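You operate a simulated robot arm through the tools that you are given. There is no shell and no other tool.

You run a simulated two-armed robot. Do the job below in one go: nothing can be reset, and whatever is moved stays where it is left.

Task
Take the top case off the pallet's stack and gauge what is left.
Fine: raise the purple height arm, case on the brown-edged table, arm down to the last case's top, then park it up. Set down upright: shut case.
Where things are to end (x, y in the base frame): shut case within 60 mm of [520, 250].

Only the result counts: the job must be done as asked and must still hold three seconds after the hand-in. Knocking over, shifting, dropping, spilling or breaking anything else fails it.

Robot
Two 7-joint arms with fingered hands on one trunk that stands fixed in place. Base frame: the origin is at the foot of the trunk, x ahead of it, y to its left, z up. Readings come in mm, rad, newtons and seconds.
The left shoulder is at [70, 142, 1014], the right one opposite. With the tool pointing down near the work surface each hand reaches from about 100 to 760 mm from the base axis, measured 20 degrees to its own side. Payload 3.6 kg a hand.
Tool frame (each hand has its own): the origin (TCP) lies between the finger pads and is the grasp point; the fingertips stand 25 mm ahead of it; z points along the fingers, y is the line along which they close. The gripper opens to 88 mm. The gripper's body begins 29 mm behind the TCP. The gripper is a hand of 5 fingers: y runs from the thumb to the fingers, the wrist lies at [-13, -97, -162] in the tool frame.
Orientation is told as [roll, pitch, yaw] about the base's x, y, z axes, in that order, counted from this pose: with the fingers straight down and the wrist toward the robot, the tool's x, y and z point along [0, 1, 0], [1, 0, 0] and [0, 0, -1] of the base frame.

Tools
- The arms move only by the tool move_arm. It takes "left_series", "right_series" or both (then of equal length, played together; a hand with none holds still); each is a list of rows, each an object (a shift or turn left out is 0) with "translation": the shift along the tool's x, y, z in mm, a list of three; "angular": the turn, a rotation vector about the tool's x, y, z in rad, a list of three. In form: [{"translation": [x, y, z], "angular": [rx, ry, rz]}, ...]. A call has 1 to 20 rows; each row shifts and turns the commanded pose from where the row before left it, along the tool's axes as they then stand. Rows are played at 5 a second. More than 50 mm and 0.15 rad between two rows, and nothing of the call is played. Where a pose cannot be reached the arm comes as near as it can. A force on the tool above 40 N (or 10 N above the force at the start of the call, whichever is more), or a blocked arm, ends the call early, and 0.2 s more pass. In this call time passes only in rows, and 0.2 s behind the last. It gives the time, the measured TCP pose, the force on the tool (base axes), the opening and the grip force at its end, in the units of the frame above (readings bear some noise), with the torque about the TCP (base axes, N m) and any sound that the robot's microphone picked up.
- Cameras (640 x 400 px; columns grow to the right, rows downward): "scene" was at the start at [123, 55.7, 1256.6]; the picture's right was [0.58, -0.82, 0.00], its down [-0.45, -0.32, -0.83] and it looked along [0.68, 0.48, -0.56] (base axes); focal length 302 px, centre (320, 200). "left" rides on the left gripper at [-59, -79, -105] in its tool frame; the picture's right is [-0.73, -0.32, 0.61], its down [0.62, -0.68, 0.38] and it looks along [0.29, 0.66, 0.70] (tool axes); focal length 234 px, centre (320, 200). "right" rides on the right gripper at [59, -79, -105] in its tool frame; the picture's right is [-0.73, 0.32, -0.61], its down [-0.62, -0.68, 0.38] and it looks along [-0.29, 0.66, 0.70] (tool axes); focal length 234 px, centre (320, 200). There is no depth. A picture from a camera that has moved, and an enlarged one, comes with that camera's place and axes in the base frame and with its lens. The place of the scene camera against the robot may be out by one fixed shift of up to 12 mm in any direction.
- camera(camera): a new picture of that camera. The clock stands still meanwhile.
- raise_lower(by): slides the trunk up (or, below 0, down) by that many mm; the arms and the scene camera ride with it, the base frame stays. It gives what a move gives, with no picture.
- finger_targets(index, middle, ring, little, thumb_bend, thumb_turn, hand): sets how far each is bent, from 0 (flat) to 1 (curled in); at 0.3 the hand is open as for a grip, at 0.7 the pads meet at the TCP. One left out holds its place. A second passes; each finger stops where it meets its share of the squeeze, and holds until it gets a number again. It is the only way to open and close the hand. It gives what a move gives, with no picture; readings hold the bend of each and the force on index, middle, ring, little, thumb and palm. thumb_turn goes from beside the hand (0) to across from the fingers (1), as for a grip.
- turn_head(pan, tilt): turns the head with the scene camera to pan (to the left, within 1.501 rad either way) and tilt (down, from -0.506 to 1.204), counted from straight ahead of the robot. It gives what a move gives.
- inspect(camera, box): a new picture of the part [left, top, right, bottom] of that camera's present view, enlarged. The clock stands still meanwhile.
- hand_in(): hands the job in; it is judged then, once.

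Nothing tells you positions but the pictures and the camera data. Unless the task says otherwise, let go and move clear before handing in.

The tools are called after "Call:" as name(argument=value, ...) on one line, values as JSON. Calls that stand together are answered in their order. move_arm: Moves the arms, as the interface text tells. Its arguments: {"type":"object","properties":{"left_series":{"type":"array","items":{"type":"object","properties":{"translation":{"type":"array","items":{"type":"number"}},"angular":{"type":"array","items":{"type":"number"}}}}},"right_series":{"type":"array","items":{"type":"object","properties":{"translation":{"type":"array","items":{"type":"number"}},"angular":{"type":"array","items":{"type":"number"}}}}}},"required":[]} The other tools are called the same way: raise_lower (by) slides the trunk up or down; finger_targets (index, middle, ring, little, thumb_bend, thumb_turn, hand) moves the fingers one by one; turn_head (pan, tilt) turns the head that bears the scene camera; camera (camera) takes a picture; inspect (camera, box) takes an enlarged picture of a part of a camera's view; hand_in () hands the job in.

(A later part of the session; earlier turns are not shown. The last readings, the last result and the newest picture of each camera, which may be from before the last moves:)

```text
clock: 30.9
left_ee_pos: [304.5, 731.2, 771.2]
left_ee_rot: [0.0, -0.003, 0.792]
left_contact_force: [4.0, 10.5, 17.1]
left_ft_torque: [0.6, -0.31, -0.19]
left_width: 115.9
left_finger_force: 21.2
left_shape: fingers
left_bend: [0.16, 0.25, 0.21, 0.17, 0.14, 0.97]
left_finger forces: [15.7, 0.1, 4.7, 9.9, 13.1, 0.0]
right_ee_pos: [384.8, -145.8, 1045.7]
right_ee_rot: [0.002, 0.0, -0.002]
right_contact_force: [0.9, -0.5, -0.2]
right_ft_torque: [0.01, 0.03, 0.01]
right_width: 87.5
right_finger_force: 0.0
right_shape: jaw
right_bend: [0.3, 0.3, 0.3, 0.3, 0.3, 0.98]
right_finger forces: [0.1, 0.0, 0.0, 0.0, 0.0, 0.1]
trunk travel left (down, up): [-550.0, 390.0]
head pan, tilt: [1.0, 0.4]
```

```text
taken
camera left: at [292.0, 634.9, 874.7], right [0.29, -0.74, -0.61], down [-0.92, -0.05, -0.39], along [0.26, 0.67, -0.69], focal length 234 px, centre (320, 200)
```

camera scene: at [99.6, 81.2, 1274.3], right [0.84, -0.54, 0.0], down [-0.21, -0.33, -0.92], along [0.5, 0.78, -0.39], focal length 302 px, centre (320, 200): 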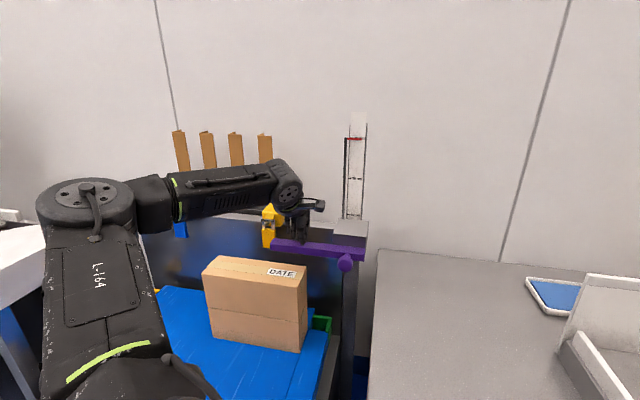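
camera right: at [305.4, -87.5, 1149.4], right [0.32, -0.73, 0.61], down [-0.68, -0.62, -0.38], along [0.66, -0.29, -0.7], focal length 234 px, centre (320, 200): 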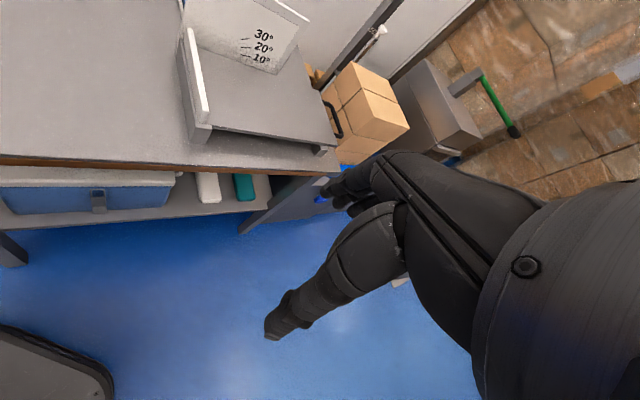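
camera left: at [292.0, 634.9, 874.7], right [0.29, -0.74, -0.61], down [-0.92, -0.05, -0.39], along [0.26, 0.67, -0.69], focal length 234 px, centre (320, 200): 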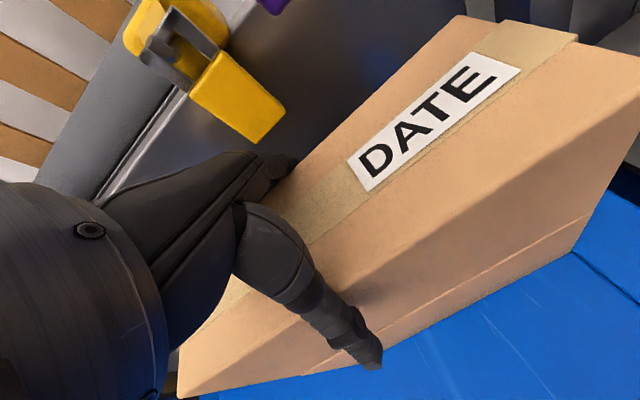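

The contact is on the slanted inner finger segments wedging on the case's top edges (hand pushed up 17 N), so the fingers need to grip with their distal pads. I'll open, rise so the TCP is just above the case's top, and close there.

Call:
finger_targets(hand="left", index=0.1, middle=0.1, ring=0.1, little=0.1, thumb_bend=0.05)

Call:
move_arm(left_series=[{"translation": [0, 0, -6]}, {"translation": [0, 2, -7]}])

Call:
finger_targets(hand="left", index=0.3, middle=0.3, ring=0.3, little=0.3, thumb_bend=0.3)

Call:
inspect(camera="scene", box=[190, 220, 320, 330])

Call:
camera(camera="left")

```text
clock: 31.9
left_ee_pos: [305.0, 731.7, 768.6]
left_ee_rot: [0.0, 0.0, 0.791]
left_contact_force: [-2.0, -3.1, 2.7]
left_ft_torque: [0.07, -0.03, 0.05]
left_width: 122.4
left_finger_force: 2.3
left_shape: fingers
left_bend: [0.1, 0.1, 0.1, 0.1, 0.03, 0.97]
left_finger forces: [0.3, 0.0, 0.0, 0.7, 3.6, 0.0]
right_ee_pos: [385.2, -145.8, 1044.8]
right_ee_rot: [0.002, 0.0, -0.002]
right_contact_force: [-0.9, -0.4, 1.0]
right_ft_torque: [-0.01, 0.0, 0.0]
right_width: 87.8
right_finger_force: 0.2
right_shape: jaw
right_bend: [0.3, 0.3, 0.3, 0.3, 0.3, 0.98]
right_finger forces: [0.0, 0.0, 0.0, 0.1, 0.1, 0.0]
trunk travel left (down, up): [-550.0, 390.0]
head pan, tilt: [1.0, 0.4]
```

```text
clock: 32.5
left_ee_pos: [306.2, 735.0, 782.2]
left_ee_rot: [0.001, 0.0, 0.79]
left_contact_force: [0.4, 0.2, -0.2]
left_ft_torque: [-0.01, 0.04, 0.03]
left_width: 122.0
left_finger_force: 0.1
left_shape: fingers
left_bend: [0.1, 0.1, 0.1, 0.1, 0.05, 0.97]
left_finger forces: [0.1, 0.0, 0.1, 0.0, 0.0, 0.0]
right_ee_pos: [385.6, -143.9, 1045.8]
right_ee_rot: [0.001, -0.001, -0.002]
right_contact_force: [-0.4, 0.7, 0.8]
right_ft_torque: [0.02, 0.0, 0.0]
right_width: 87.8
right_finger_force: 0.0
right_shape: jaw
right_bend: [0.3, 0.3, 0.3, 0.3, 0.3, 0.98]
right_finger forces: [0.0, 0.1, 0.1, 0.0, 0.0, 0.1]
trunk travel left (down, up): [-550.0, 390.0]
head pan, tilt: [1.0, 0.4]
```

```text
clock: 33.5
left_ee_pos: [306.8, 734.8, 783.7]
left_ee_rot: [0.0, 0.001, 0.793]
left_contact_force: [3.8, 4.9, 6.2]
left_ft_torque: [0.16, -0.13, -0.05]
left_width: 100.8
left_finger_force: 9.5
left_shape: fingers
left_bend: [0.24, 0.3, 0.29, 0.29, 0.21, 0.97]
left_finger forces: [9.7, 0.4, 0.7, 1.9, 6.4, 0.0]
right_ee_pos: [386.5, -144.6, 1046.1]
right_ee_rot: [0.001, 0.001, -0.003]
right_contact_force: [-0.3, 0.4, -0.6]
right_ft_torque: [0.0, 0.01, 0.02]
right_width: 87.8
right_finger_force: 0.2
right_shape: jaw
right_bend: [0.3, 0.3, 0.3, 0.3, 0.3, 0.98]
right_finger forces: [0.1, 0.0, 0.0, 0.0, 0.0, 0.0]
trunk travel left (down, up): [-550.0, 390.0]
head pan, tilt: [1.0, 0.4]
```

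```text
3.64 times, centred on (255, 275) of scene
camera zoom: at [100.6, 82.0, 1273.8], right [0.84, -0.54, 0.0], down [-0.21, -0.33, -0.92], along [0.5, 0.78, -0.39], focal length 1100 px, centre (556, -73)
```

zoom: 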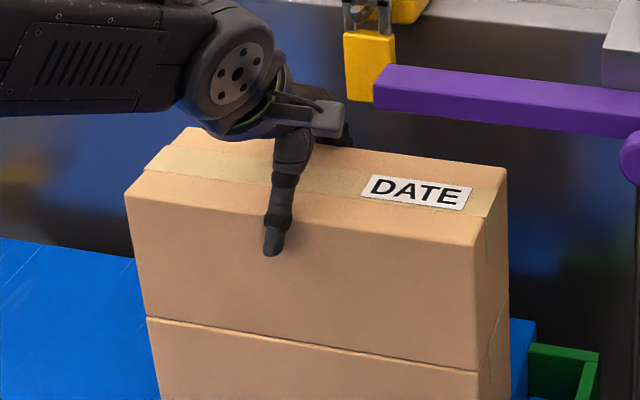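

```text
taken
camera left: at [293.9, 637.7, 887.1], right [0.29, -0.74, -0.61], down [-0.92, -0.05, -0.38], along [0.26, 0.67, -0.7], focal length 234 px, centre (320, 200)
```

left: 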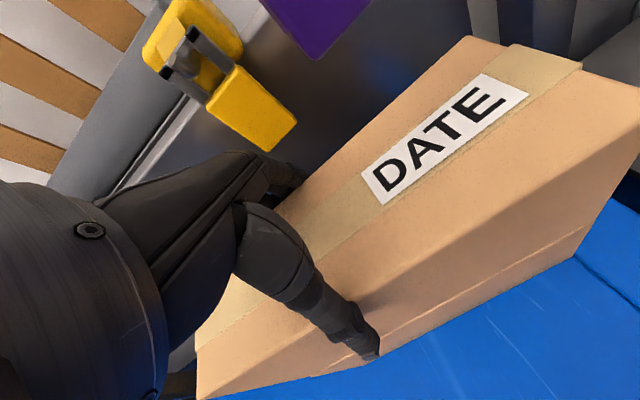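

Now the thumb tip and the fingertips reach the faces. I'll squeeze more and watch the force balance.

Call:
finger_targets(hand="left", index=0.45, middle=0.45, ring=0.45, little=0.45, thumb_bend=0.45)

Call:
inspect(camera="scene", box=[190, 220, 320, 330])

```text
clock: 34.5
left_ee_pos: [305.8, 733.8, 785.1]
left_ee_rot: [0.0, -0.005, 0.792]
left_contact_force: [4.3, 9.2, 18.8]
left_ft_torque: [0.26, -0.04, -0.16]
left_width: 95.4
left_finger_force: 22.2
left_shape: fingers
left_bend: [0.29, 0.39, 0.39, 0.4, 0.14, 0.96]
left_finger forces: [11.8, 4.5, 4.3, 7.0, 16.8, 0.1]
right_ee_pos: [384.5, -145.8, 1045.7]
right_ee_rot: [0.0, 0.0, -0.002]
right_contact_force: [-0.1, 0.2, 0.2]
right_ft_torque: [0.02, 0.0, 0.03]
right_width: 87.7
right_finger_force: 0.1
right_shape: jaw
right_bend: [0.3, 0.3, 0.3, 0.3, 0.3, 0.98]
right_finger forces: [0.0, 0.0, 0.0, 0.0, 0.0, 0.1]
trunk travel left (down, up): [-550.0, 390.0]
head pan, tilt: [1.0, 0.4]
```

```text
3.64 times, centred on (255, 275) of scene
camera zoom: at [99.7, 80.3, 1274.1], right [0.84, -0.54, 0.0], down [-0.21, -0.33, -0.92], along [0.5, 0.78, -0.39], focal length 1100 px, centre (556, -73)
```

zoom: 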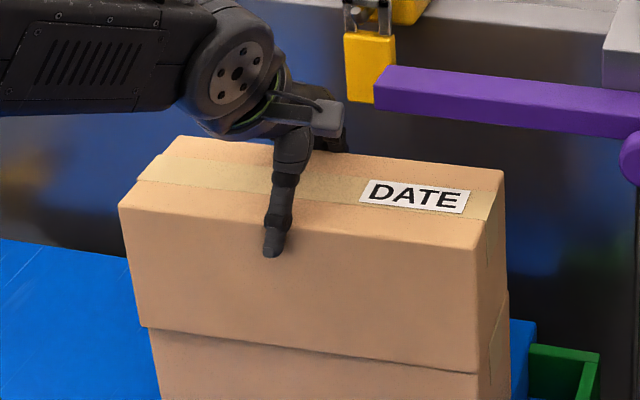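

The four fingers overpowered the thumb and slid the top case about 15 mm toward the robot over the lower one. I'll open, re-centre the hand on the case, and use the pads higher up; first check that the lower case hasn't moved.

Call:
finger_targets(hand="left", index=0.1, middle=0.1, ring=0.1, little=0.1, thumb_bend=0.05)

Call:
move_arm(left_series=[{"translation": [0, 0, -30]}, {"translation": [0, 0, -40]}, {"translation": [25, -30, -40]}, {"translation": [30, -35, 0]}, {"translation": [35, -25, 0]}])

Call:
camera(camera="left")

Call:
camera(camera="scene")

Call:
inspect(camera="scene", box=[190, 240, 320, 360])

Call:
inspect(camera="left", box=[330, 90, 640, 320])

```text
clock: 35.5
left_ee_pos: [307.0, 733.4, 782.3]
left_ee_rot: [0.0, -0.002, 0.794]
left_contact_force: [-2.9, -3.1, 0.5]
left_ft_torque: [0.01, 0.0, 0.03]
left_width: 122.7
left_finger_force: 2.3
left_shape: fingers
left_bend: [0.1, 0.1, 0.1, 0.1, 0.01, 0.97]
left_finger forces: [0.0, 0.0, 0.0, 0.1, 3.1, 0.0]
right_ee_pos: [384.2, -144.1, 1045.3]
right_ee_rot: [0.001, -0.001, -0.001]
right_contact_force: [-0.1, -0.3, -0.2]
right_ft_torque: [-0.02, 0.0, 0.0]
right_width: 87.6
right_finger_force: 0.1
right_shape: jaw
right_bend: [0.3, 0.3, 0.3, 0.3, 0.3, 0.98]
right_finger forces: [0.0, 0.0, 0.0, 0.1, 0.0, 0.0]
trunk travel left (down, up): [-550.0, 390.0]
head pan, tilt: [1.0, 0.4]
```

```text
refused: row 3 steps farther than a row can; nothing moved
```

```text
taken
camera left: at [293.5, 637.4, 887.0], right [0.29, -0.74, -0.61], down [-0.92, -0.05, -0.38], along [0.25, 0.67, -0.7], focal length 234 px, centre (320, 200)
```

left: 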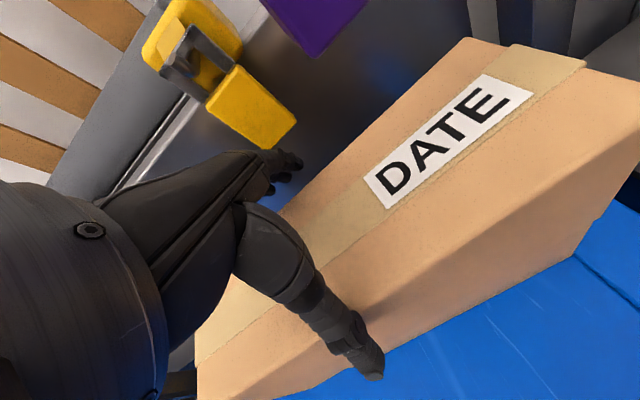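

```text
taken
camera scene: at [100.1, 81.8, 1273.8], right [0.84, -0.54, 0.0], down [-0.21, -0.33, -0.92], along [0.5, 0.78, -0.39], focal length 302 px, centre (320, 200)
```

scene: 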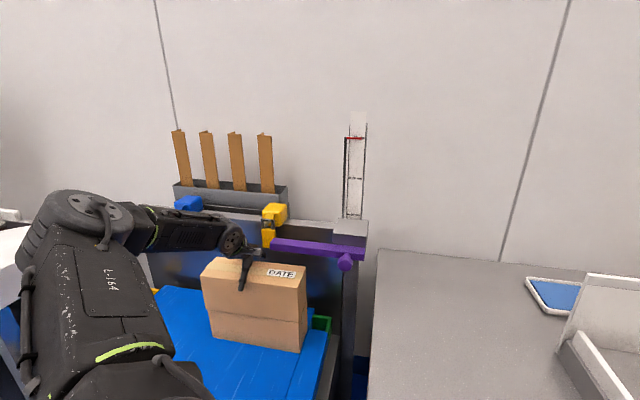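

```text
3.33 times, centred on (255, 300) of scene
camera zoom: at [100.1, 81.8, 1273.8], right [0.84, -0.54, 0.0], down [-0.21, -0.33, -0.92], along [0.5, 0.78, -0.39], focal length 1008 px, centre (537, -133)
```

zoom: 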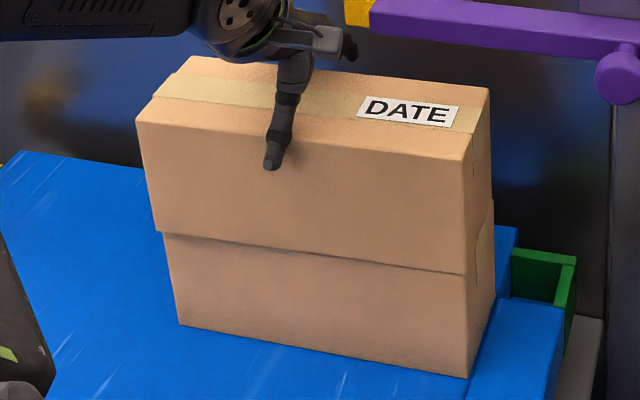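

```text
1.74 times, centred on (485, 205) of left
camera zoom: at [293.5, 637.4, 887.0], right [0.29, -0.74, -0.61], down [-0.92, -0.05, -0.38], along [0.25, 0.67, -0.7], focal length 407 px, centre (33, 191)
```

zoom: 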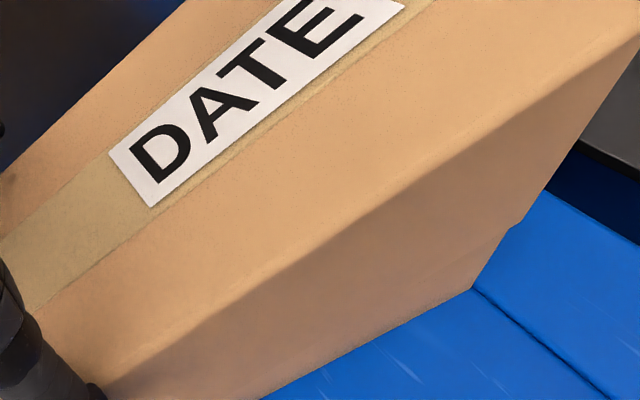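

The lower case hasn't moved; the top case has turned/shifted slightly. I'll retreat upward to the viewing pose (in smaller rows) and measure its new place exactly.

Call:
move_arm(left_series=[{"translation": [0, -5, 0]}, {"translation": [0, 0, -40]}, {"translation": [0, 0, -45]}, {"translation": [0, 0, -45]}, {"translation": [0, 0, -43]}, {"translation": [34.2, -24, 0]}, {"translation": [34.2, -24, 0]}])

Call:
camera(camera="left")

Call:
inspect(camera="left", box=[330, 90, 640, 320])

Call:
inspect(camera="left", box=[330, 210, 450, 320])

Call:
inspect(camera="left", box=[500, 90, 640, 260])

```text
clock: 37.1
left_ee_pos: [219.0, 745.1, 955.6]
left_ee_rot: [-0.002, 0.002, 0.791]
left_contact_force: [0.4, -0.4, 0.0]
left_ft_torque: [0.03, -0.02, -0.01]
left_width: 121.9
left_finger_force: 0.1
left_shape: fingers
left_bend: [0.1, 0.1, 0.1, 0.1, 0.05, 0.97]
left_finger forces: [0.0, 0.0, 0.0, 0.1, 0.1, 0.0]
right_ee_pos: [384.9, -144.8, 1046.6]
right_ee_rot: [0.0, -0.002, -0.003]
right_contact_force: [0.8, -0.8, 0.9]
right_ft_torque: [0.0, 0.01, 0.06]
right_width: 88.0
right_finger_force: 0.0
right_shape: jaw
right_bend: [0.3, 0.3, 0.3, 0.3, 0.3, 0.98]
right_finger forces: [0.0, 0.0, 0.1, 0.1, 0.0, 0.1]
trunk travel left (down, up): [-550.0, 390.0]
head pan, tilt: [1.0, 0.4]
```

```text
taken
camera left: at [206.8, 648.4, 1060.0], right [0.29, -0.74, -0.61], down [-0.92, -0.05, -0.38], along [0.26, 0.67, -0.7], focal length 234 px, centre (320, 200)
```

left: 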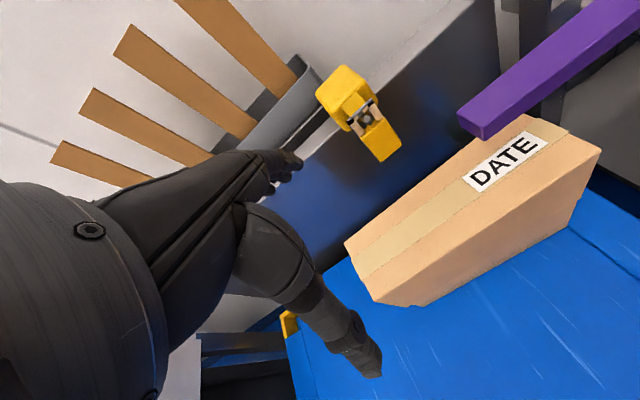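

```text
1.74 times, centred on (485, 205) of left
camera zoom: at [206.8, 648.4, 1060.0], right [0.29, -0.74, -0.61], down [-0.92, -0.05, -0.38], along [0.26, 0.67, -0.7], focal length 407 px, centre (33, 191)
```

zoom: 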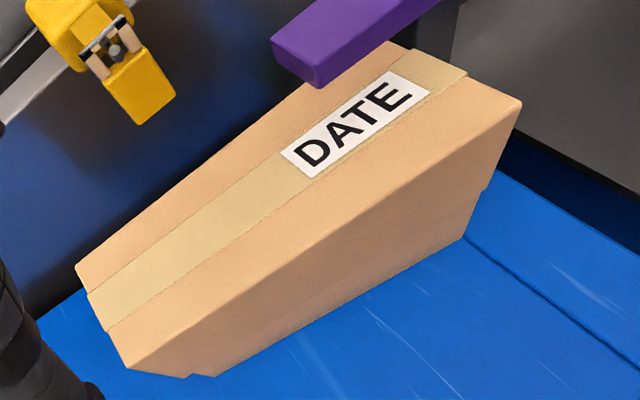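

```text
3.64 times, centred on (390, 265) of left
camera zoom: at [206.8, 648.4, 1060.0], right [0.29, -0.74, -0.61], down [-0.92, -0.05, -0.38], along [0.26, 0.67, -0.7], focal length 852 px, centre (66, -36)
```

zoom: 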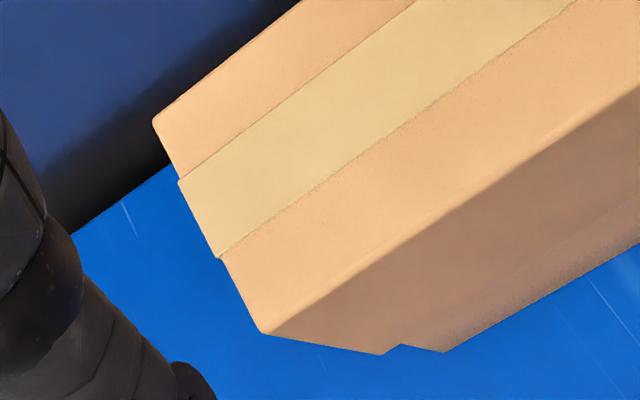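

```text
2.35 times, centred on (570, 175) of left
camera zoom: at [206.8, 648.4, 1060.0], right [0.29, -0.74, -0.61], down [-0.92, -0.05, -0.38], along [0.26, 0.67, -0.7], focal length 551 px, centre (-268, 259)
```

zoom: 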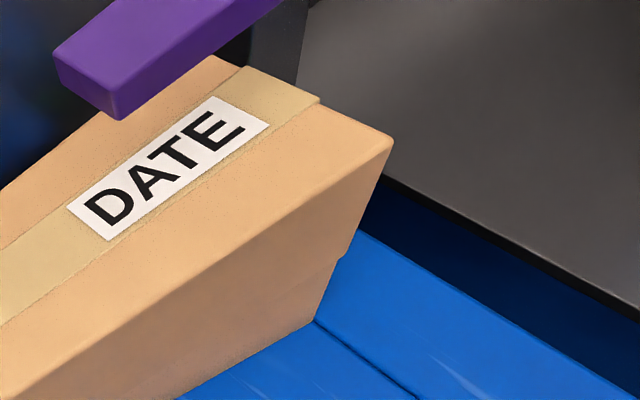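

The top case is now centred near (311, 725), turned about 1.7 degrees to yaw 0.823 rad. I'll re-align the hand to it, sit higher (TCP about 12 mm above the top) so the distal pads do the gripping, and then close gently.

Call:
move_arm(left_series=[{"translation": [-35.4, 21.6, 0], "angular": [-0.002, 0.002, -0.016]}, {"translation": [-35.4, 21.6, 0], "angular": [0, 0, -0.016]}, {"translation": [0, 0, 40]}, {"translation": [0, 0, 40]}, {"translation": [0, 0, 40]}, {"translation": [0, 0, 30]}, {"translation": [0, 0, 13]}])

Call:
camera(camera="left")

Call:
inspect(camera="scene", box=[190, 220, 320, 330])

```text
clock: 38.7
left_ee_pos: [301.2, 726.8, 790.9]
left_ee_rot: [0.002, 0.0, 0.824]
left_contact_force: [-0.9, 0.2, 0.1]
left_ft_torque: [-0.02, 0.01, 0.0]
left_width: 121.5
left_finger_force: 0.1
left_shape: fingers
left_bend: [0.1, 0.1, 0.1, 0.1, 0.05, 0.97]
left_finger forces: [0.0, 0.0, 0.0, 0.1, 0.1, 0.1]
right_ee_pos: [385.1, -144.2, 1045.6]
right_ee_rot: [0.001, 0.0, -0.002]
right_contact_force: [-0.1, 0.3, -0.2]
right_ft_torque: [0.01, 0.01, 0.01]
right_width: 87.9
right_finger_force: 0.0
right_shape: jaw
right_bend: [0.3, 0.3, 0.3, 0.3, 0.3, 0.98]
right_finger forces: [0.0, 0.1, 0.0, 0.0, 0.1, 0.1]
trunk travel left (down, up): [-550.0, 390.0]
head pan, tilt: [1.0, 0.4]
```

```text
taken
camera left: at [291.0, 629.5, 895.5], right [0.31, -0.73, -0.61], down [-0.92, -0.08, -0.38], along [0.23, 0.68, -0.69], focal length 234 px, centre (320, 200)
```

left: 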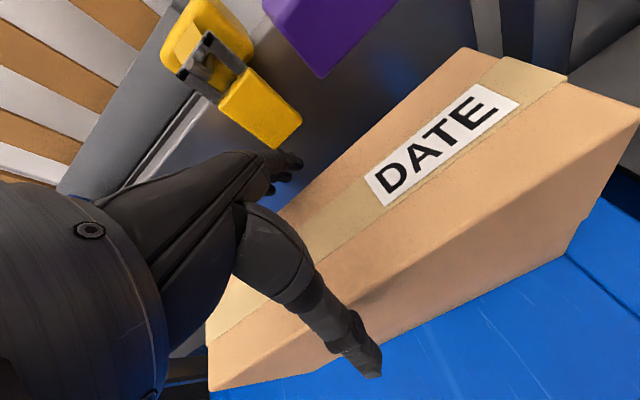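

```text
3.64 times, centred on (255, 275) of scene
camera zoom: at [100.7, 82.6, 1273.7], right [0.84, -0.54, 0.0], down [-0.21, -0.33, -0.92], along [0.5, 0.78, -0.39], focal length 1100 px, centre (556, -73)
```

zoom: 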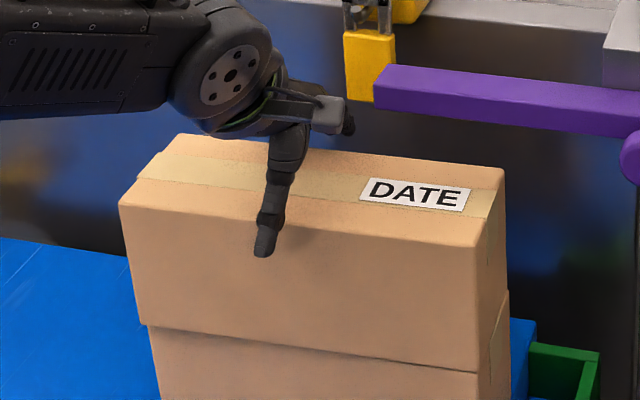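

Call:
finger_targets(hand="left", index=0.26, middle=0.26, ring=0.26, little=0.26, thumb_bend=0.28)

Call:
finger_targets(hand="left", index=0.32, middle=0.32, ring=0.32, little=0.32, thumb_bend=0.38)

Call:
inspect(camera="scene", box=[190, 220, 320, 330])

```text
clock: 39.7
left_ee_pos: [300.6, 726.0, 792.3]
left_ee_rot: [0.003, -0.002, 0.823]
left_contact_force: [1.2, 1.6, 1.3]
left_ft_torque: [0.05, -0.04, 0.02]
left_width: 94.0
left_finger_force: 0.7
left_shape: fingers
left_bend: [0.25, 0.26, 0.26, 0.26, 0.28, 0.97]
left_finger forces: [1.9, 0.1, 0.0, 0.0, 0.0, 0.0]
right_ee_pos: [384.8, -143.6, 1045.5]
right_ee_rot: [0.001, -0.001, -0.001]
right_contact_force: [-0.2, -0.8, 0.7]
right_ft_torque: [-0.05, -0.03, -0.02]
right_width: 87.7
right_finger_force: 0.0
right_shape: jaw
right_bend: [0.3, 0.3, 0.3, 0.3, 0.3, 0.98]
right_finger forces: [0.1, 0.0, 0.0, 0.1, 0.0, 0.0]
trunk travel left (down, up): [-550.0, 390.0]
head pan, tilt: [1.0, 0.4]
```

```text
clock: 40.7
left_ee_pos: [301.4, 726.6, 792.9]
left_ee_rot: [0.0, -0.001, 0.824]
left_contact_force: [3.8, 5.3, 5.1]
left_ft_torque: [0.15, -0.14, -0.04]
left_width: 90.1
left_finger_force: 8.4
left_shape: fingers
left_bend: [0.26, 0.29, 0.28, 0.32, 0.31, 0.97]
left_finger forces: [7.2, 2.7, 2.5, 0.0, 5.7, 0.0]
right_ee_pos: [384.4, -143.5, 1045.6]
right_ee_rot: [-0.001, -0.001, -0.004]
right_contact_force: [0.1, 0.4, 0.0]
right_ft_torque: [-0.03, 0.01, 0.01]
right_width: 87.9
right_finger_force: 0.1
right_shape: jaw
right_bend: [0.3, 0.3, 0.3, 0.3, 0.3, 0.98]
right_finger forces: [0.1, 0.0, 0.0, 0.0, 0.0, 0.0]
trunk travel left (down, up): [-550.0, 390.0]
head pan, tilt: [1.0, 0.4]
```

```text
3.64 times, centred on (255, 275) of scene
camera zoom: at [100.8, 82.4, 1273.8], right [0.84, -0.54, 0.0], down [-0.21, -0.33, -0.92], along [0.5, 0.78, -0.39], focal length 1100 px, centre (556, -73)
```

zoom: 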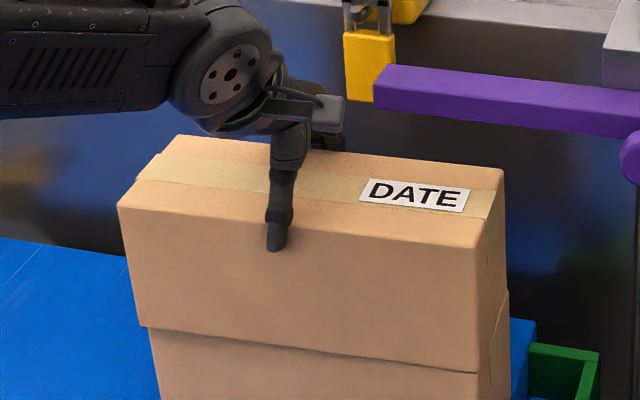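

Now both sides meet the faces at about the pad width (90 mm). I'll increase the squeeze with the thumb set deeper to balance the four fingers.

Call:
finger_targets(hand="left", index=0.36, middle=0.36, ring=0.36, little=0.38, thumb_bend=0.6)

Call:
inspect(camera="scene", box=[190, 220, 320, 330])

```text
clock: 41.7
left_ee_pos: [299.8, 726.2, 793.3]
left_ee_rot: [0.004, -0.003, 0.822]
left_contact_force: [-0.6, 2.0, 5.7]
left_ft_torque: [-0.09, 0.0, -0.21]
left_width: 88.4
left_finger_force: 19.9
left_shape: fingers
left_bend: [0.26, 0.27, 0.28, 0.38, 0.38, 0.97]
left_finger forces: [9.7, 5.0, 5.6, 0.1, 20.7, 0.1]
right_ee_pos: [385.3, -145.4, 1046.3]
right_ee_rot: [0.001, -0.001, -0.002]
right_contact_force: [-0.2, 0.5, 0.0]
right_ft_torque: [0.0, 0.01, -0.04]
right_width: 87.6
right_finger_force: 0.1
right_shape: jaw
right_bend: [0.3, 0.3, 0.3, 0.3, 0.3, 0.98]
right_finger forces: [0.0, 0.0, 0.1, 0.0, 0.0, 0.1]
trunk travel left (down, up): [-550.0, 390.0]
head pan, tilt: [1.0, 0.4]
```

```text
3.64 times, centred on (255, 275) of scene
camera zoom: at [99.9, 81.5, 1273.9], right [0.84, -0.54, 0.0], down [-0.21, -0.33, -0.92], along [0.5, 0.78, -0.39], focal length 1100 px, centre (556, -73)
```

zoom: 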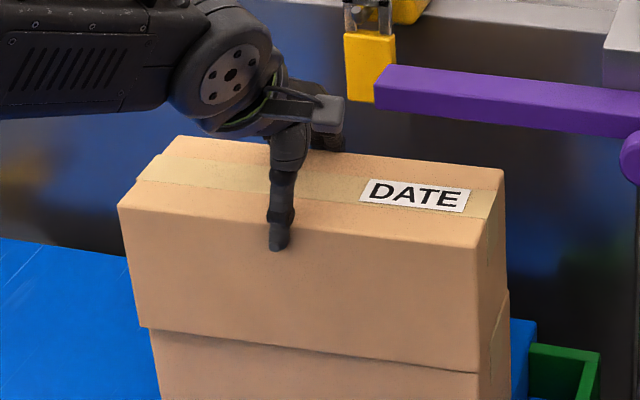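

Well balanced: 20 N from the fingers against 21 N from the thumb, at exactly the case's width. I'll firm it up a little more.

Call:
finger_targets(hand="left", index=0.4, middle=0.45, ring=0.45, little=0.42, thumb_bend=0.85)

```text
clock: 42.7
left_ee_pos: [301.0, 726.2, 793.2]
left_ee_rot: [0.002, -0.004, 0.823]
left_contact_force: [3.9, 6.8, 10.3]
left_ft_torque: [0.45, -0.31, -0.21]
left_width: 88.3
left_finger_force: 21.3
left_shape: fingers
left_bend: [0.28, 0.34, 0.33, 0.42, 0.35, 0.97]
left_finger forces: [9.8, 7.6, 8.2, 0.8, 16.6, 0.0]
right_ee_pos: [384.2, -143.7, 1045.3]
right_ee_rot: [0.002, -0.001, -0.001]
right_contact_force: [-0.1, 0.1, 0.3]
right_ft_torque: [-0.03, -0.02, 0.02]
right_width: 87.7
right_finger_force: 0.0
right_shape: jaw
right_bend: [0.3, 0.3, 0.3, 0.3, 0.3, 0.98]
right_finger forces: [0.0, 0.0, 0.0, 0.0, 0.0, 0.0]
trunk travel left (down, up): [-550.0, 390.0]
head pan, tilt: [1.0, 0.4]
```

I'll try a small test lift of about 12 mm.

Call:
move_arm(left_series=[{"translation": [0, 0, -4]}, {"translation": [0, 0, -4]}, {"translation": [0, 0, -4]}])

Call:
inspect(camera="scene", box=[190, 220, 320, 330])

Call:
camera(camera="left")

```text
clock: 43.5
left_ee_pos: [301.3, 726.5, 802.4]
left_ee_rot: [0.001, 0.0, 0.824]
left_contact_force: [-0.4, -0.3, -11.4]
left_ft_torque: [-0.04, 0.03, -0.05]
left_width: 86.1
left_finger_force: 14.5
left_shape: fingers
left_bend: [0.32, 0.37, 0.37, 0.42, 0.33, 0.94]
left_finger forces: [5.2, 5.7, 5.5, 0.0, 14.6, 0.0]
right_ee_pos: [385.5, -142.7, 1045.2]
right_ee_rot: [-0.002, -0.001, -0.002]
right_contact_force: [0.0, 0.0, 0.4]
right_ft_torque: [0.02, 0.01, -0.04]
right_width: 87.8
right_finger_force: 0.1
right_shape: jaw
right_bend: [0.3, 0.3, 0.3, 0.3, 0.3, 0.98]
right_finger forces: [0.0, 0.1, 0.0, 0.1, 0.0, 0.0]
trunk travel left (down, up): [-550.0, 390.0]
head pan, tilt: [1.0, 0.4]
```

```text
3.64 times, centred on (255, 275) of scene
camera zoom: at [101.3, 84.4, 1273.4], right [0.84, -0.54, 0.0], down [-0.21, -0.33, -0.92], along [0.5, 0.77, -0.39], focal length 1100 px, centre (556, -73)
```

zoom: 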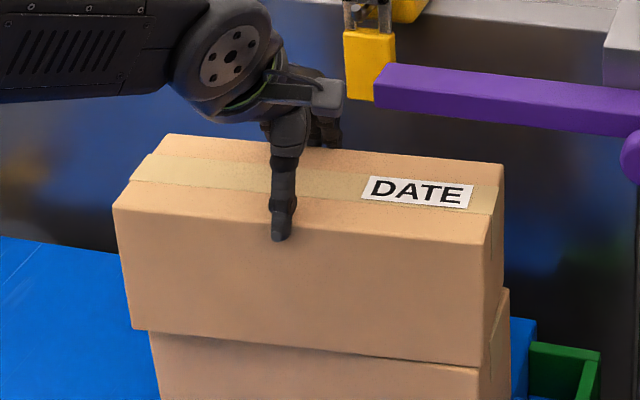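

```text
taken
camera left: at [292.2, 630.3, 905.7], right [0.31, -0.73, -0.61], down [-0.92, -0.08, -0.38], along [0.23, 0.68, -0.7], focal length 234 px, centre (320, 200)
```

left: 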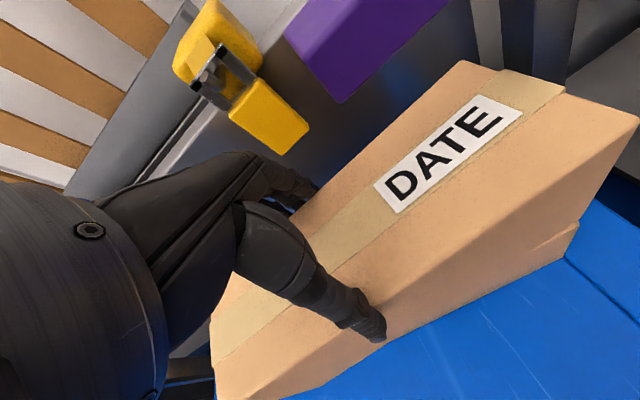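

The force reads 11 N downward, so the case's weight is on the hand, at least partly, with a slight tilt. I'll lift another 8 mm to see whether it comes up or slips.

Call:
move_arm(left_series=[{"translation": [0, 0, -4]}, {"translation": [0, 0, -4]}])

Call:
inspect(camera="scene", box=[190, 220, 320, 330])

Call:
camera(camera="left")

```text
clock: 44.1
left_ee_pos: [303.3, 724.8, 813.6]
left_ee_rot: [0.002, -0.002, 0.824]
left_contact_force: [4.7, 1.8, 4.8]
left_ft_torque: [-0.28, 0.16, -0.22]
left_width: 57.0
left_finger_force: 5.7
left_shape: fingers
left_bend: [0.4, 0.43, 0.4, 0.42, 0.47, 0.99]
left_finger forces: [0.0, 0.7, 3.9, 0.0, 7.2, 0.1]
right_ee_pos: [385.0, -146.0, 1046.0]
right_ee_rot: [0.003, -0.001, -0.001]
right_contact_force: [-0.6, -0.1, 0.6]
right_ft_torque: [-0.02, -0.02, 0.02]
right_width: 87.8
right_finger_force: 0.2
right_shape: jaw
right_bend: [0.3, 0.3, 0.3, 0.3, 0.3, 0.98]
right_finger forces: [0.1, 0.1, 0.0, 0.0, 0.0, 0.1]
trunk travel left (down, up): [-550.0, 390.0]
head pan, tilt: [1.0, 0.4]
```

```text
3.64 times, centred on (255, 275) of scene
camera zoom: at [100.7, 81.3, 1274.0], right [0.84, -0.54, 0.0], down [-0.21, -0.33, -0.92], along [0.5, 0.78, -0.39], focal length 1100 px, centre (556, -73)
```

zoom: 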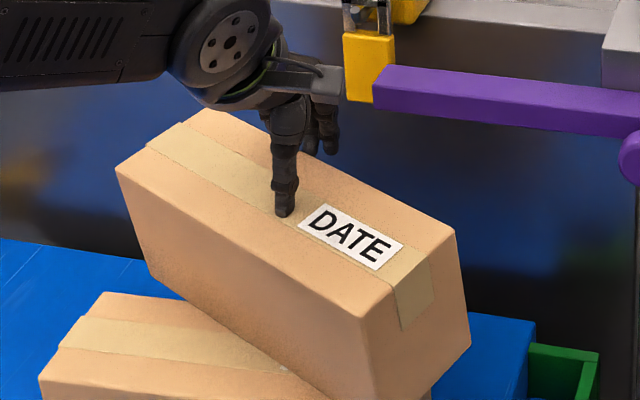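

```text
taken
camera left: at [292.4, 628.1, 916.6], right [0.31, -0.73, -0.61], down [-0.92, -0.08, -0.38], along [0.23, 0.68, -0.69], focal length 234 px, centre (320, 200)
```

left: 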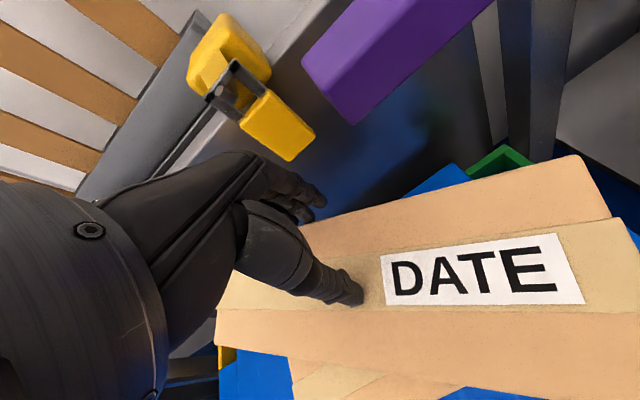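

The case slipped and swung. I need to see the whole situation before doing anything else.

Call:
camera(camera="scene")

Call:
inspect(camera="scene", box=[140, 200, 380, 400])

```text
taken
camera scene: at [100.7, 81.3, 1274.0], right [0.84, -0.54, 0.0], down [-0.21, -0.33, -0.92], along [0.5, 0.78, -0.39], focal length 302 px, centre (320, 200)
```

scene: 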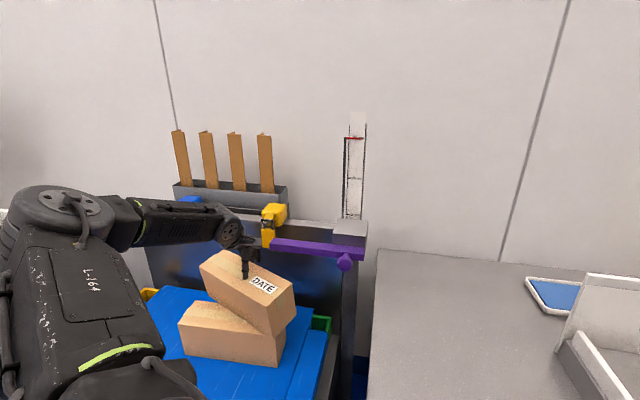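

```text
2.00 times, centred on (260, 300) of scene
camera zoom: at [100.7, 81.3, 1274.0], right [0.84, -0.54, 0.0], down [-0.21, -0.33, -0.92], along [0.5, 0.78, -0.39], focal length 605 px, centre (440, 0)
```

zoom: 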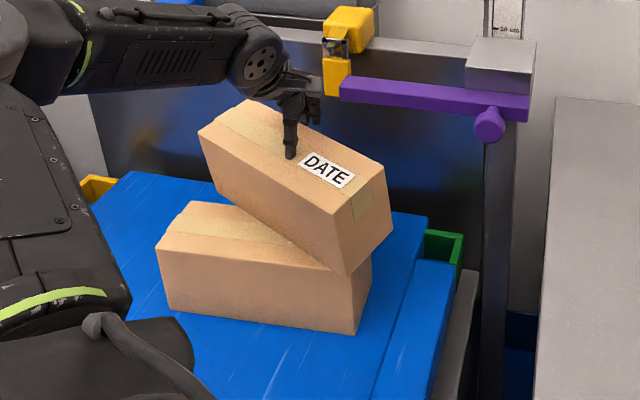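

The lower case has been displaced too, and the top case looks askew against the fingers. I'll hold still for a moment and see whether things settle.

Call:
move_arm(left_series=[{"translation": [0, 0, 0]}])

Call:
inspect(camera="scene", box=[140, 200, 380, 400])

Call:
camera(camera="left")

```text
clock: 44.5
left_ee_pos: [301.7, 726.5, 811.2]
left_ee_rot: [0.002, -0.001, 0.822]
left_contact_force: [0.4, 0.6, 1.1]
left_ft_torque: [0.04, -0.02, -0.02]
left_width: 52.4
left_finger_force: 1.1
left_shape: fingers
left_bend: [0.4, 0.43, 0.45, 0.42, 0.51, 0.98]
left_finger forces: [0.1, 1.1, 0.0, 0.1, 0.0, 0.0]
right_ee_pos: [385.4, -144.3, 1044.3]
right_ee_rot: [0.001, 0.0, -0.001]
right_contact_force: [-0.5, -0.5, -0.3]
right_ft_torque: [0.0, 0.03, -0.01]
right_width: 87.6
right_finger_force: 0.0
right_shape: jaw
right_bend: [0.3, 0.3, 0.3, 0.3, 0.3, 0.98]
right_finger forces: [0.1, 0.0, 0.0, 0.0, 0.0, 0.0]
trunk travel left (down, up): [-550.0, 390.0]
head pan, tilt: [1.0, 0.4]
```

```text
2.00 times, centred on (260, 300) of scene
camera zoom: at [100.7, 82.1, 1273.7], right [0.84, -0.54, 0.0], down [-0.21, -0.33, -0.92], along [0.5, 0.78, -0.39], focal length 605 px, centre (440, 0)
```

zoom: 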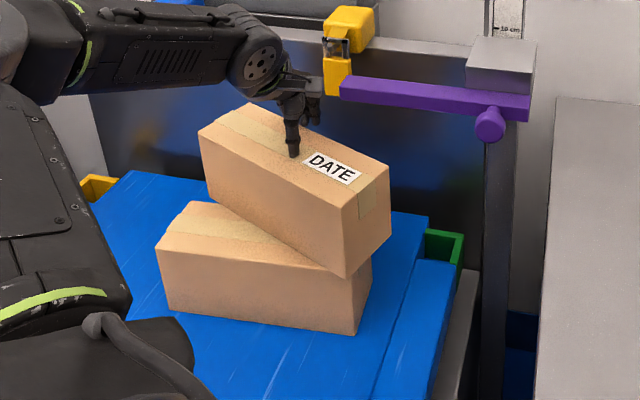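

```text
taken
camera left: at [292.1, 628.8, 915.7], right [0.31, -0.73, -0.61], down [-0.92, -0.08, -0.38], along [0.23, 0.68, -0.69], focal length 234 px, centre (320, 200)
```

left: 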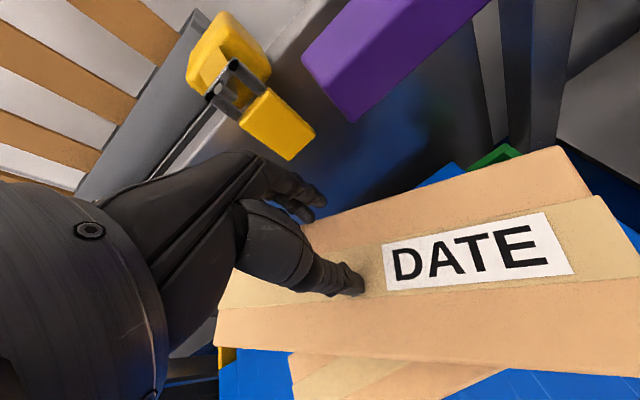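

It settled: the top case sits flat on the lower one but turned about 21 degrees, and the lower case was pushed some 70 mm sideways. I'll lift the hand clear, open it gently, and measure both cases exactly before correcting.

Call:
move_arm(left_series=[{"translation": [0, 0, -10]}, {"translation": [0, 0, -30]}, {"translation": [0, 0, -35]}, {"translation": [0, 0, -35]}, {"translation": [0, 0, -34]}, {"translation": [36, -21.4, 0], "angular": [0, 0, 0.016]}, {"translation": [36, -21.4, 0], "angular": [0, 0, 0.016]}])

Call:
finger_targets(hand="left", index=0.1, middle=0.1, ring=0.1, little=0.1, thumb_bend=0.05)

Call:
camera(camera="left")

Call:
camera(camera="scene")

Call:
inspect(camera="scene", box=[140, 200, 380, 400])

Call:
inspect(camera="left", box=[300, 90, 640, 330])

```text
clock: 46.1
left_ee_pos: [222.5, 744.8, 956.0]
left_ee_rot: [0.0, -0.002, 0.791]
left_contact_force: [0.3, -0.7, 0.8]
left_ft_torque: [0.01, 0.01, -0.03]
left_width: 52.3
left_finger_force: 0.1
left_shape: fingers
left_bend: [0.4, 0.44, 0.45, 0.42, 0.51, 0.98]
left_finger forces: [0.0, 0.1, 0.1, 0.0, 0.0, 0.0]
right_ee_pos: [384.7, -144.3, 1046.2]
right_ee_rot: [-0.001, 0.0, -0.001]
right_contact_force: [-0.3, -0.5, 0.1]
right_ft_torque: [-0.03, 0.01, -0.06]
right_width: 87.5
right_finger_force: 0.0
right_shape: jaw
right_bend: [0.3, 0.3, 0.3, 0.3, 0.3, 0.98]
right_finger forces: [0.1, 0.1, 0.0, 0.0, 0.0, 0.1]
trunk travel left (down, up): [-550.0, 390.0]
head pan, tilt: [1.0, 0.4]
```

```text
clock: 47.1
left_ee_pos: [222.8, 744.9, 955.7]
left_ee_rot: [0.002, -0.004, 0.795]
left_contact_force: [-0.2, 0.7, 0.8]
left_ft_torque: [-0.02, -0.03, -0.04]
left_width: 121.2
left_finger_force: 0.1
left_shape: fingers
left_bend: [0.1, 0.1, 0.1, 0.1, 0.05, 0.98]
left_finger forces: [0.0, 0.0, 0.1, 0.0, 0.0, 0.1]
right_ee_pos: [385.2, -143.6, 1046.4]
right_ee_rot: [0.0, -0.001, -0.002]
right_contact_force: [0.3, -0.4, -0.4]
right_ft_torque: [0.0, 0.01, -0.03]
right_width: 87.8
right_finger_force: 0.0
right_shape: jaw
right_bend: [0.3, 0.3, 0.3, 0.3, 0.3, 0.98]
right_finger forces: [0.0, 0.1, 0.0, 0.0, 0.0, 0.0]
trunk travel left (down, up): [-550.0, 390.0]
head pan, tilt: [1.0, 0.4]
```

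```text
taken
camera left: at [209.2, 647.6, 1059.6], right [0.29, -0.74, -0.61], down [-0.92, -0.05, -0.38], along [0.25, 0.67, -0.69], focal length 234 px, centre (320, 200)
```

left: 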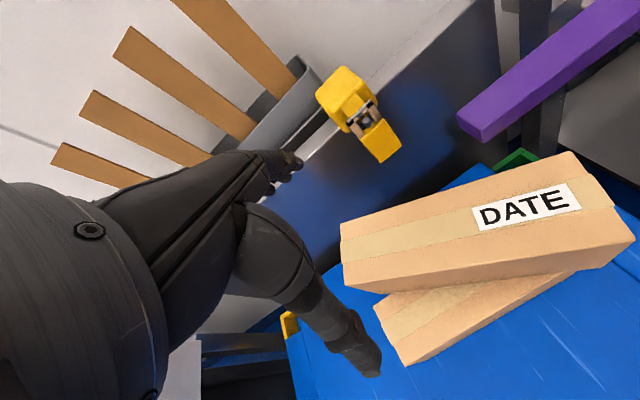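

```text
taken
camera scene: at [100.5, 82.4, 1273.8], right [0.84, -0.54, 0.0], down [-0.21, -0.33, -0.92], along [0.5, 0.78, -0.39], focal length 302 px, centre (320, 200)
```

scene: 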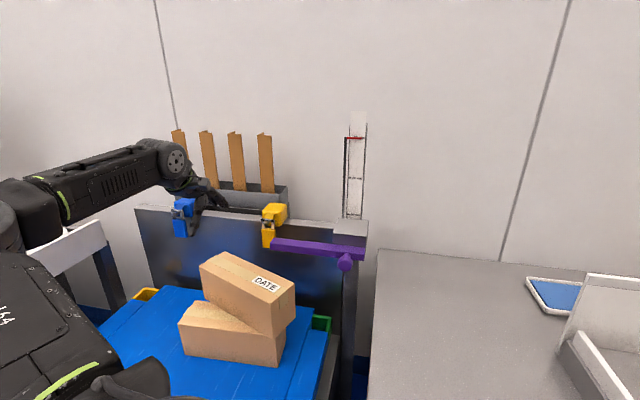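

```text
2.00 times, centred on (260, 300) of scene
camera zoom: at [100.5, 82.4, 1273.8], right [0.84, -0.54, 0.0], down [-0.21, -0.33, -0.92], along [0.5, 0.78, -0.39], focal length 605 px, centre (440, 0)
```

zoom: 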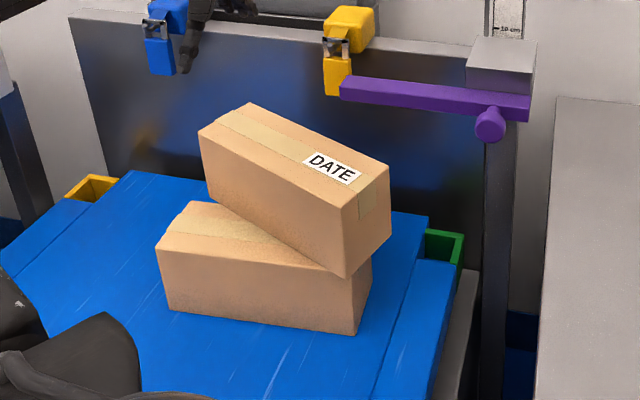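

```text
1.67 times, centred on (470, 210) of left
camera zoom: at [209.2, 647.6, 1059.6], right [0.29, -0.74, -0.61], down [-0.92, -0.05, -0.38], along [0.25, 0.67, -0.69], focal length 390 px, centre (70, 183)
```

zoom: 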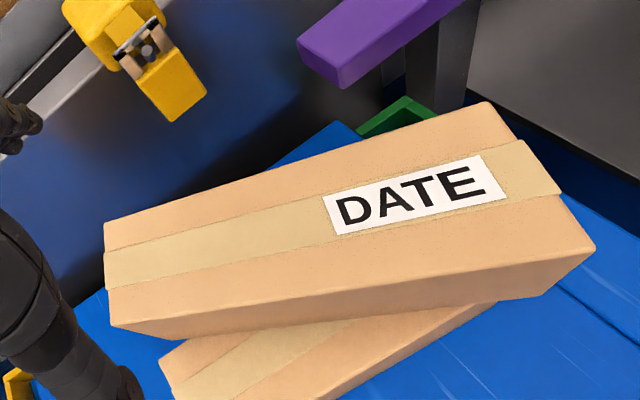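

The top case is flat at z 780, centred (287, 726), turned to -66°, and its centre is only just over the lower case's back edge, so it needs pulling toward the robot before lifting. I'll align the hand to it (yaw 0.416), away from the bar's tip, and straddle it again.

Call:
move_arm(left_series=[{"translation": [0, 0, 0], "angular": [0.003, 0, 0.126]}, {"translation": [0, 0, 0], "angular": [0, 0, 0.126]}, {"translation": [0, 0, 0], "angular": [0, 0, 0.125]}, {"translation": [-11.8, 23.5, 0]}, {"translation": [-11.8, 23.5, 0]}, {"translation": [0, 0, 40]}, {"translation": [0, 0, 36]}])

Call:
camera(camera="left")

Call:
inspect(camera="scene", box=[140, 180, 380, 380])

```text
clock: 48.7
left_ee_pos: [273.2, 744.6, 881.0]
left_ee_rot: [0.003, 0.004, 0.415]
left_contact_force: [0.0, 0.2, 0.1]
left_ft_torque: [0.03, 0.03, -0.02]
left_width: 121.3
left_finger_force: 0.0
left_shape: fingers
left_bend: [0.1, 0.1, 0.1, 0.1, 0.05, 0.98]
left_finger forces: [0.1, 0.1, 0.0, 0.0, 0.1, 0.0]
right_ee_pos: [385.9, -143.0, 1046.4]
right_ee_rot: [0.0, -0.001, -0.001]
right_contact_force: [0.7, -0.4, 0.5]
right_ft_torque: [-0.04, -0.02, 0.0]
right_width: 87.5
right_finger_force: 0.1
right_shape: jaw
right_bend: [0.3, 0.3, 0.3, 0.3, 0.3, 0.98]
right_finger forces: [0.0, 0.1, 0.1, 0.1, 0.0, 0.1]
trunk travel left (down, up): [-550.0, 390.0]
head pan, tilt: [1.0, 0.4]
```

```text
taken
camera left: at [225.6, 658.1, 985.8], right [0.0, -0.79, -0.61], down [-0.88, 0.3, -0.38], along [0.48, 0.53, -0.7], focal length 234 px, centre (320, 200)
```

left: 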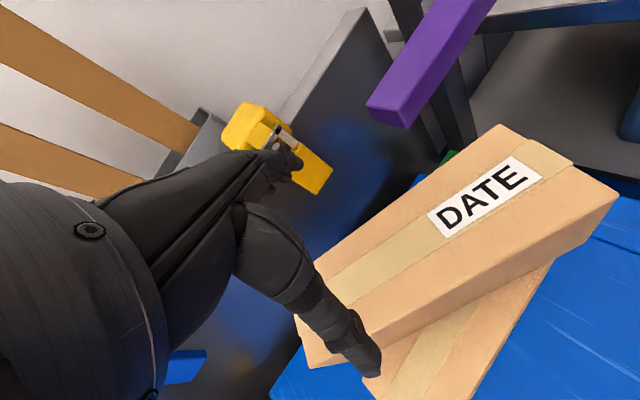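

```text
2.00 times, centred on (260, 280) of scene
camera zoom: at [101.1, 82.9, 1273.7], right [0.84, -0.54, 0.0], down [-0.21, -0.33, -0.92], along [0.5, 0.78, -0.39], focal length 605 px, centre (440, 40)
```

zoom: 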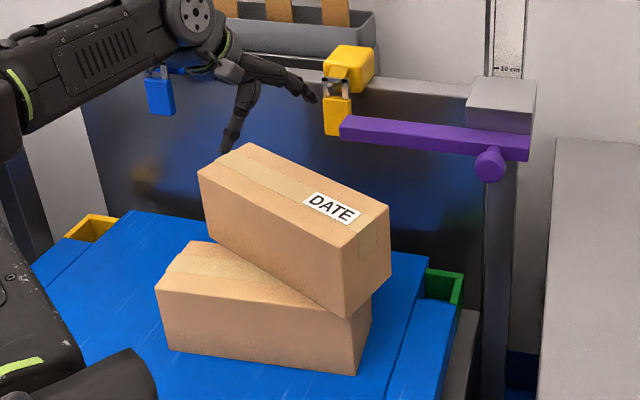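

This angle shows the hand's profile well. I'll set the fingers to a typical grip bend here in the air to see how the segments lean.

Call:
finger_targets(hand="left", index=0.28, middle=0.28, ring=0.28, little=0.28, thumb_bend=0.35)

Call:
inspect(camera="scene", box=[190, 160, 310, 260])

```text
clock: 49.7
left_ee_pos: [272.8, 742.1, 881.8]
left_ee_rot: [0.001, 0.001, 0.415]
left_contact_force: [-0.1, -0.5, 0.2]
left_ft_torque: [0.01, 0.02, 0.02]
left_width: 82.2
left_finger_force: 0.1
left_shape: fingers
left_bend: [0.28, 0.28, 0.28, 0.28, 0.35, 0.98]
left_finger forces: [0.0, 0.1, 0.0, 0.0, 0.1, 0.0]
right_ee_pos: [385.5, -143.8, 1045.9]
right_ee_rot: [0.0, 0.0, -0.002]
right_contact_force: [0.7, 0.1, 0.1]
right_ft_torque: [0.0, -0.02, 0.0]
right_width: 87.6
right_finger_force: 0.0
right_shape: jaw
right_bend: [0.3, 0.3, 0.3, 0.3, 0.3, 0.98]
right_finger forces: [0.0, 0.1, 0.0, 0.0, 0.1, 0.0]
trunk travel left (down, up): [-550.0, 390.0]
head pan, tilt: [1.0, 0.4]
```

```text
4.00 times, centred on (250, 210) of scene
camera zoom: at [100.6, 82.5, 1273.7], right [0.84, -0.54, 0.0], down [-0.21, -0.33, -0.92], along [0.5, 0.78, -0.39], focal length 1210 px, centre (600, 160)
```

zoom: 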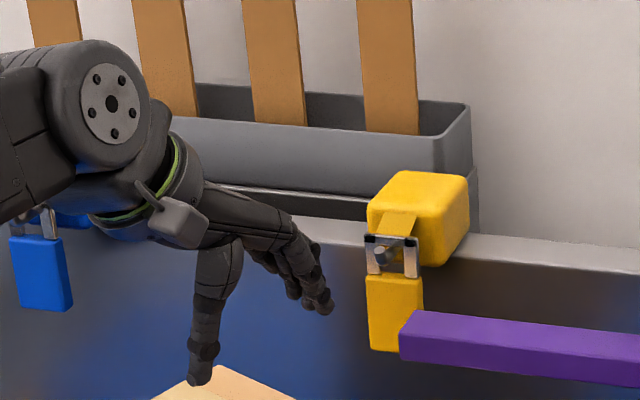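

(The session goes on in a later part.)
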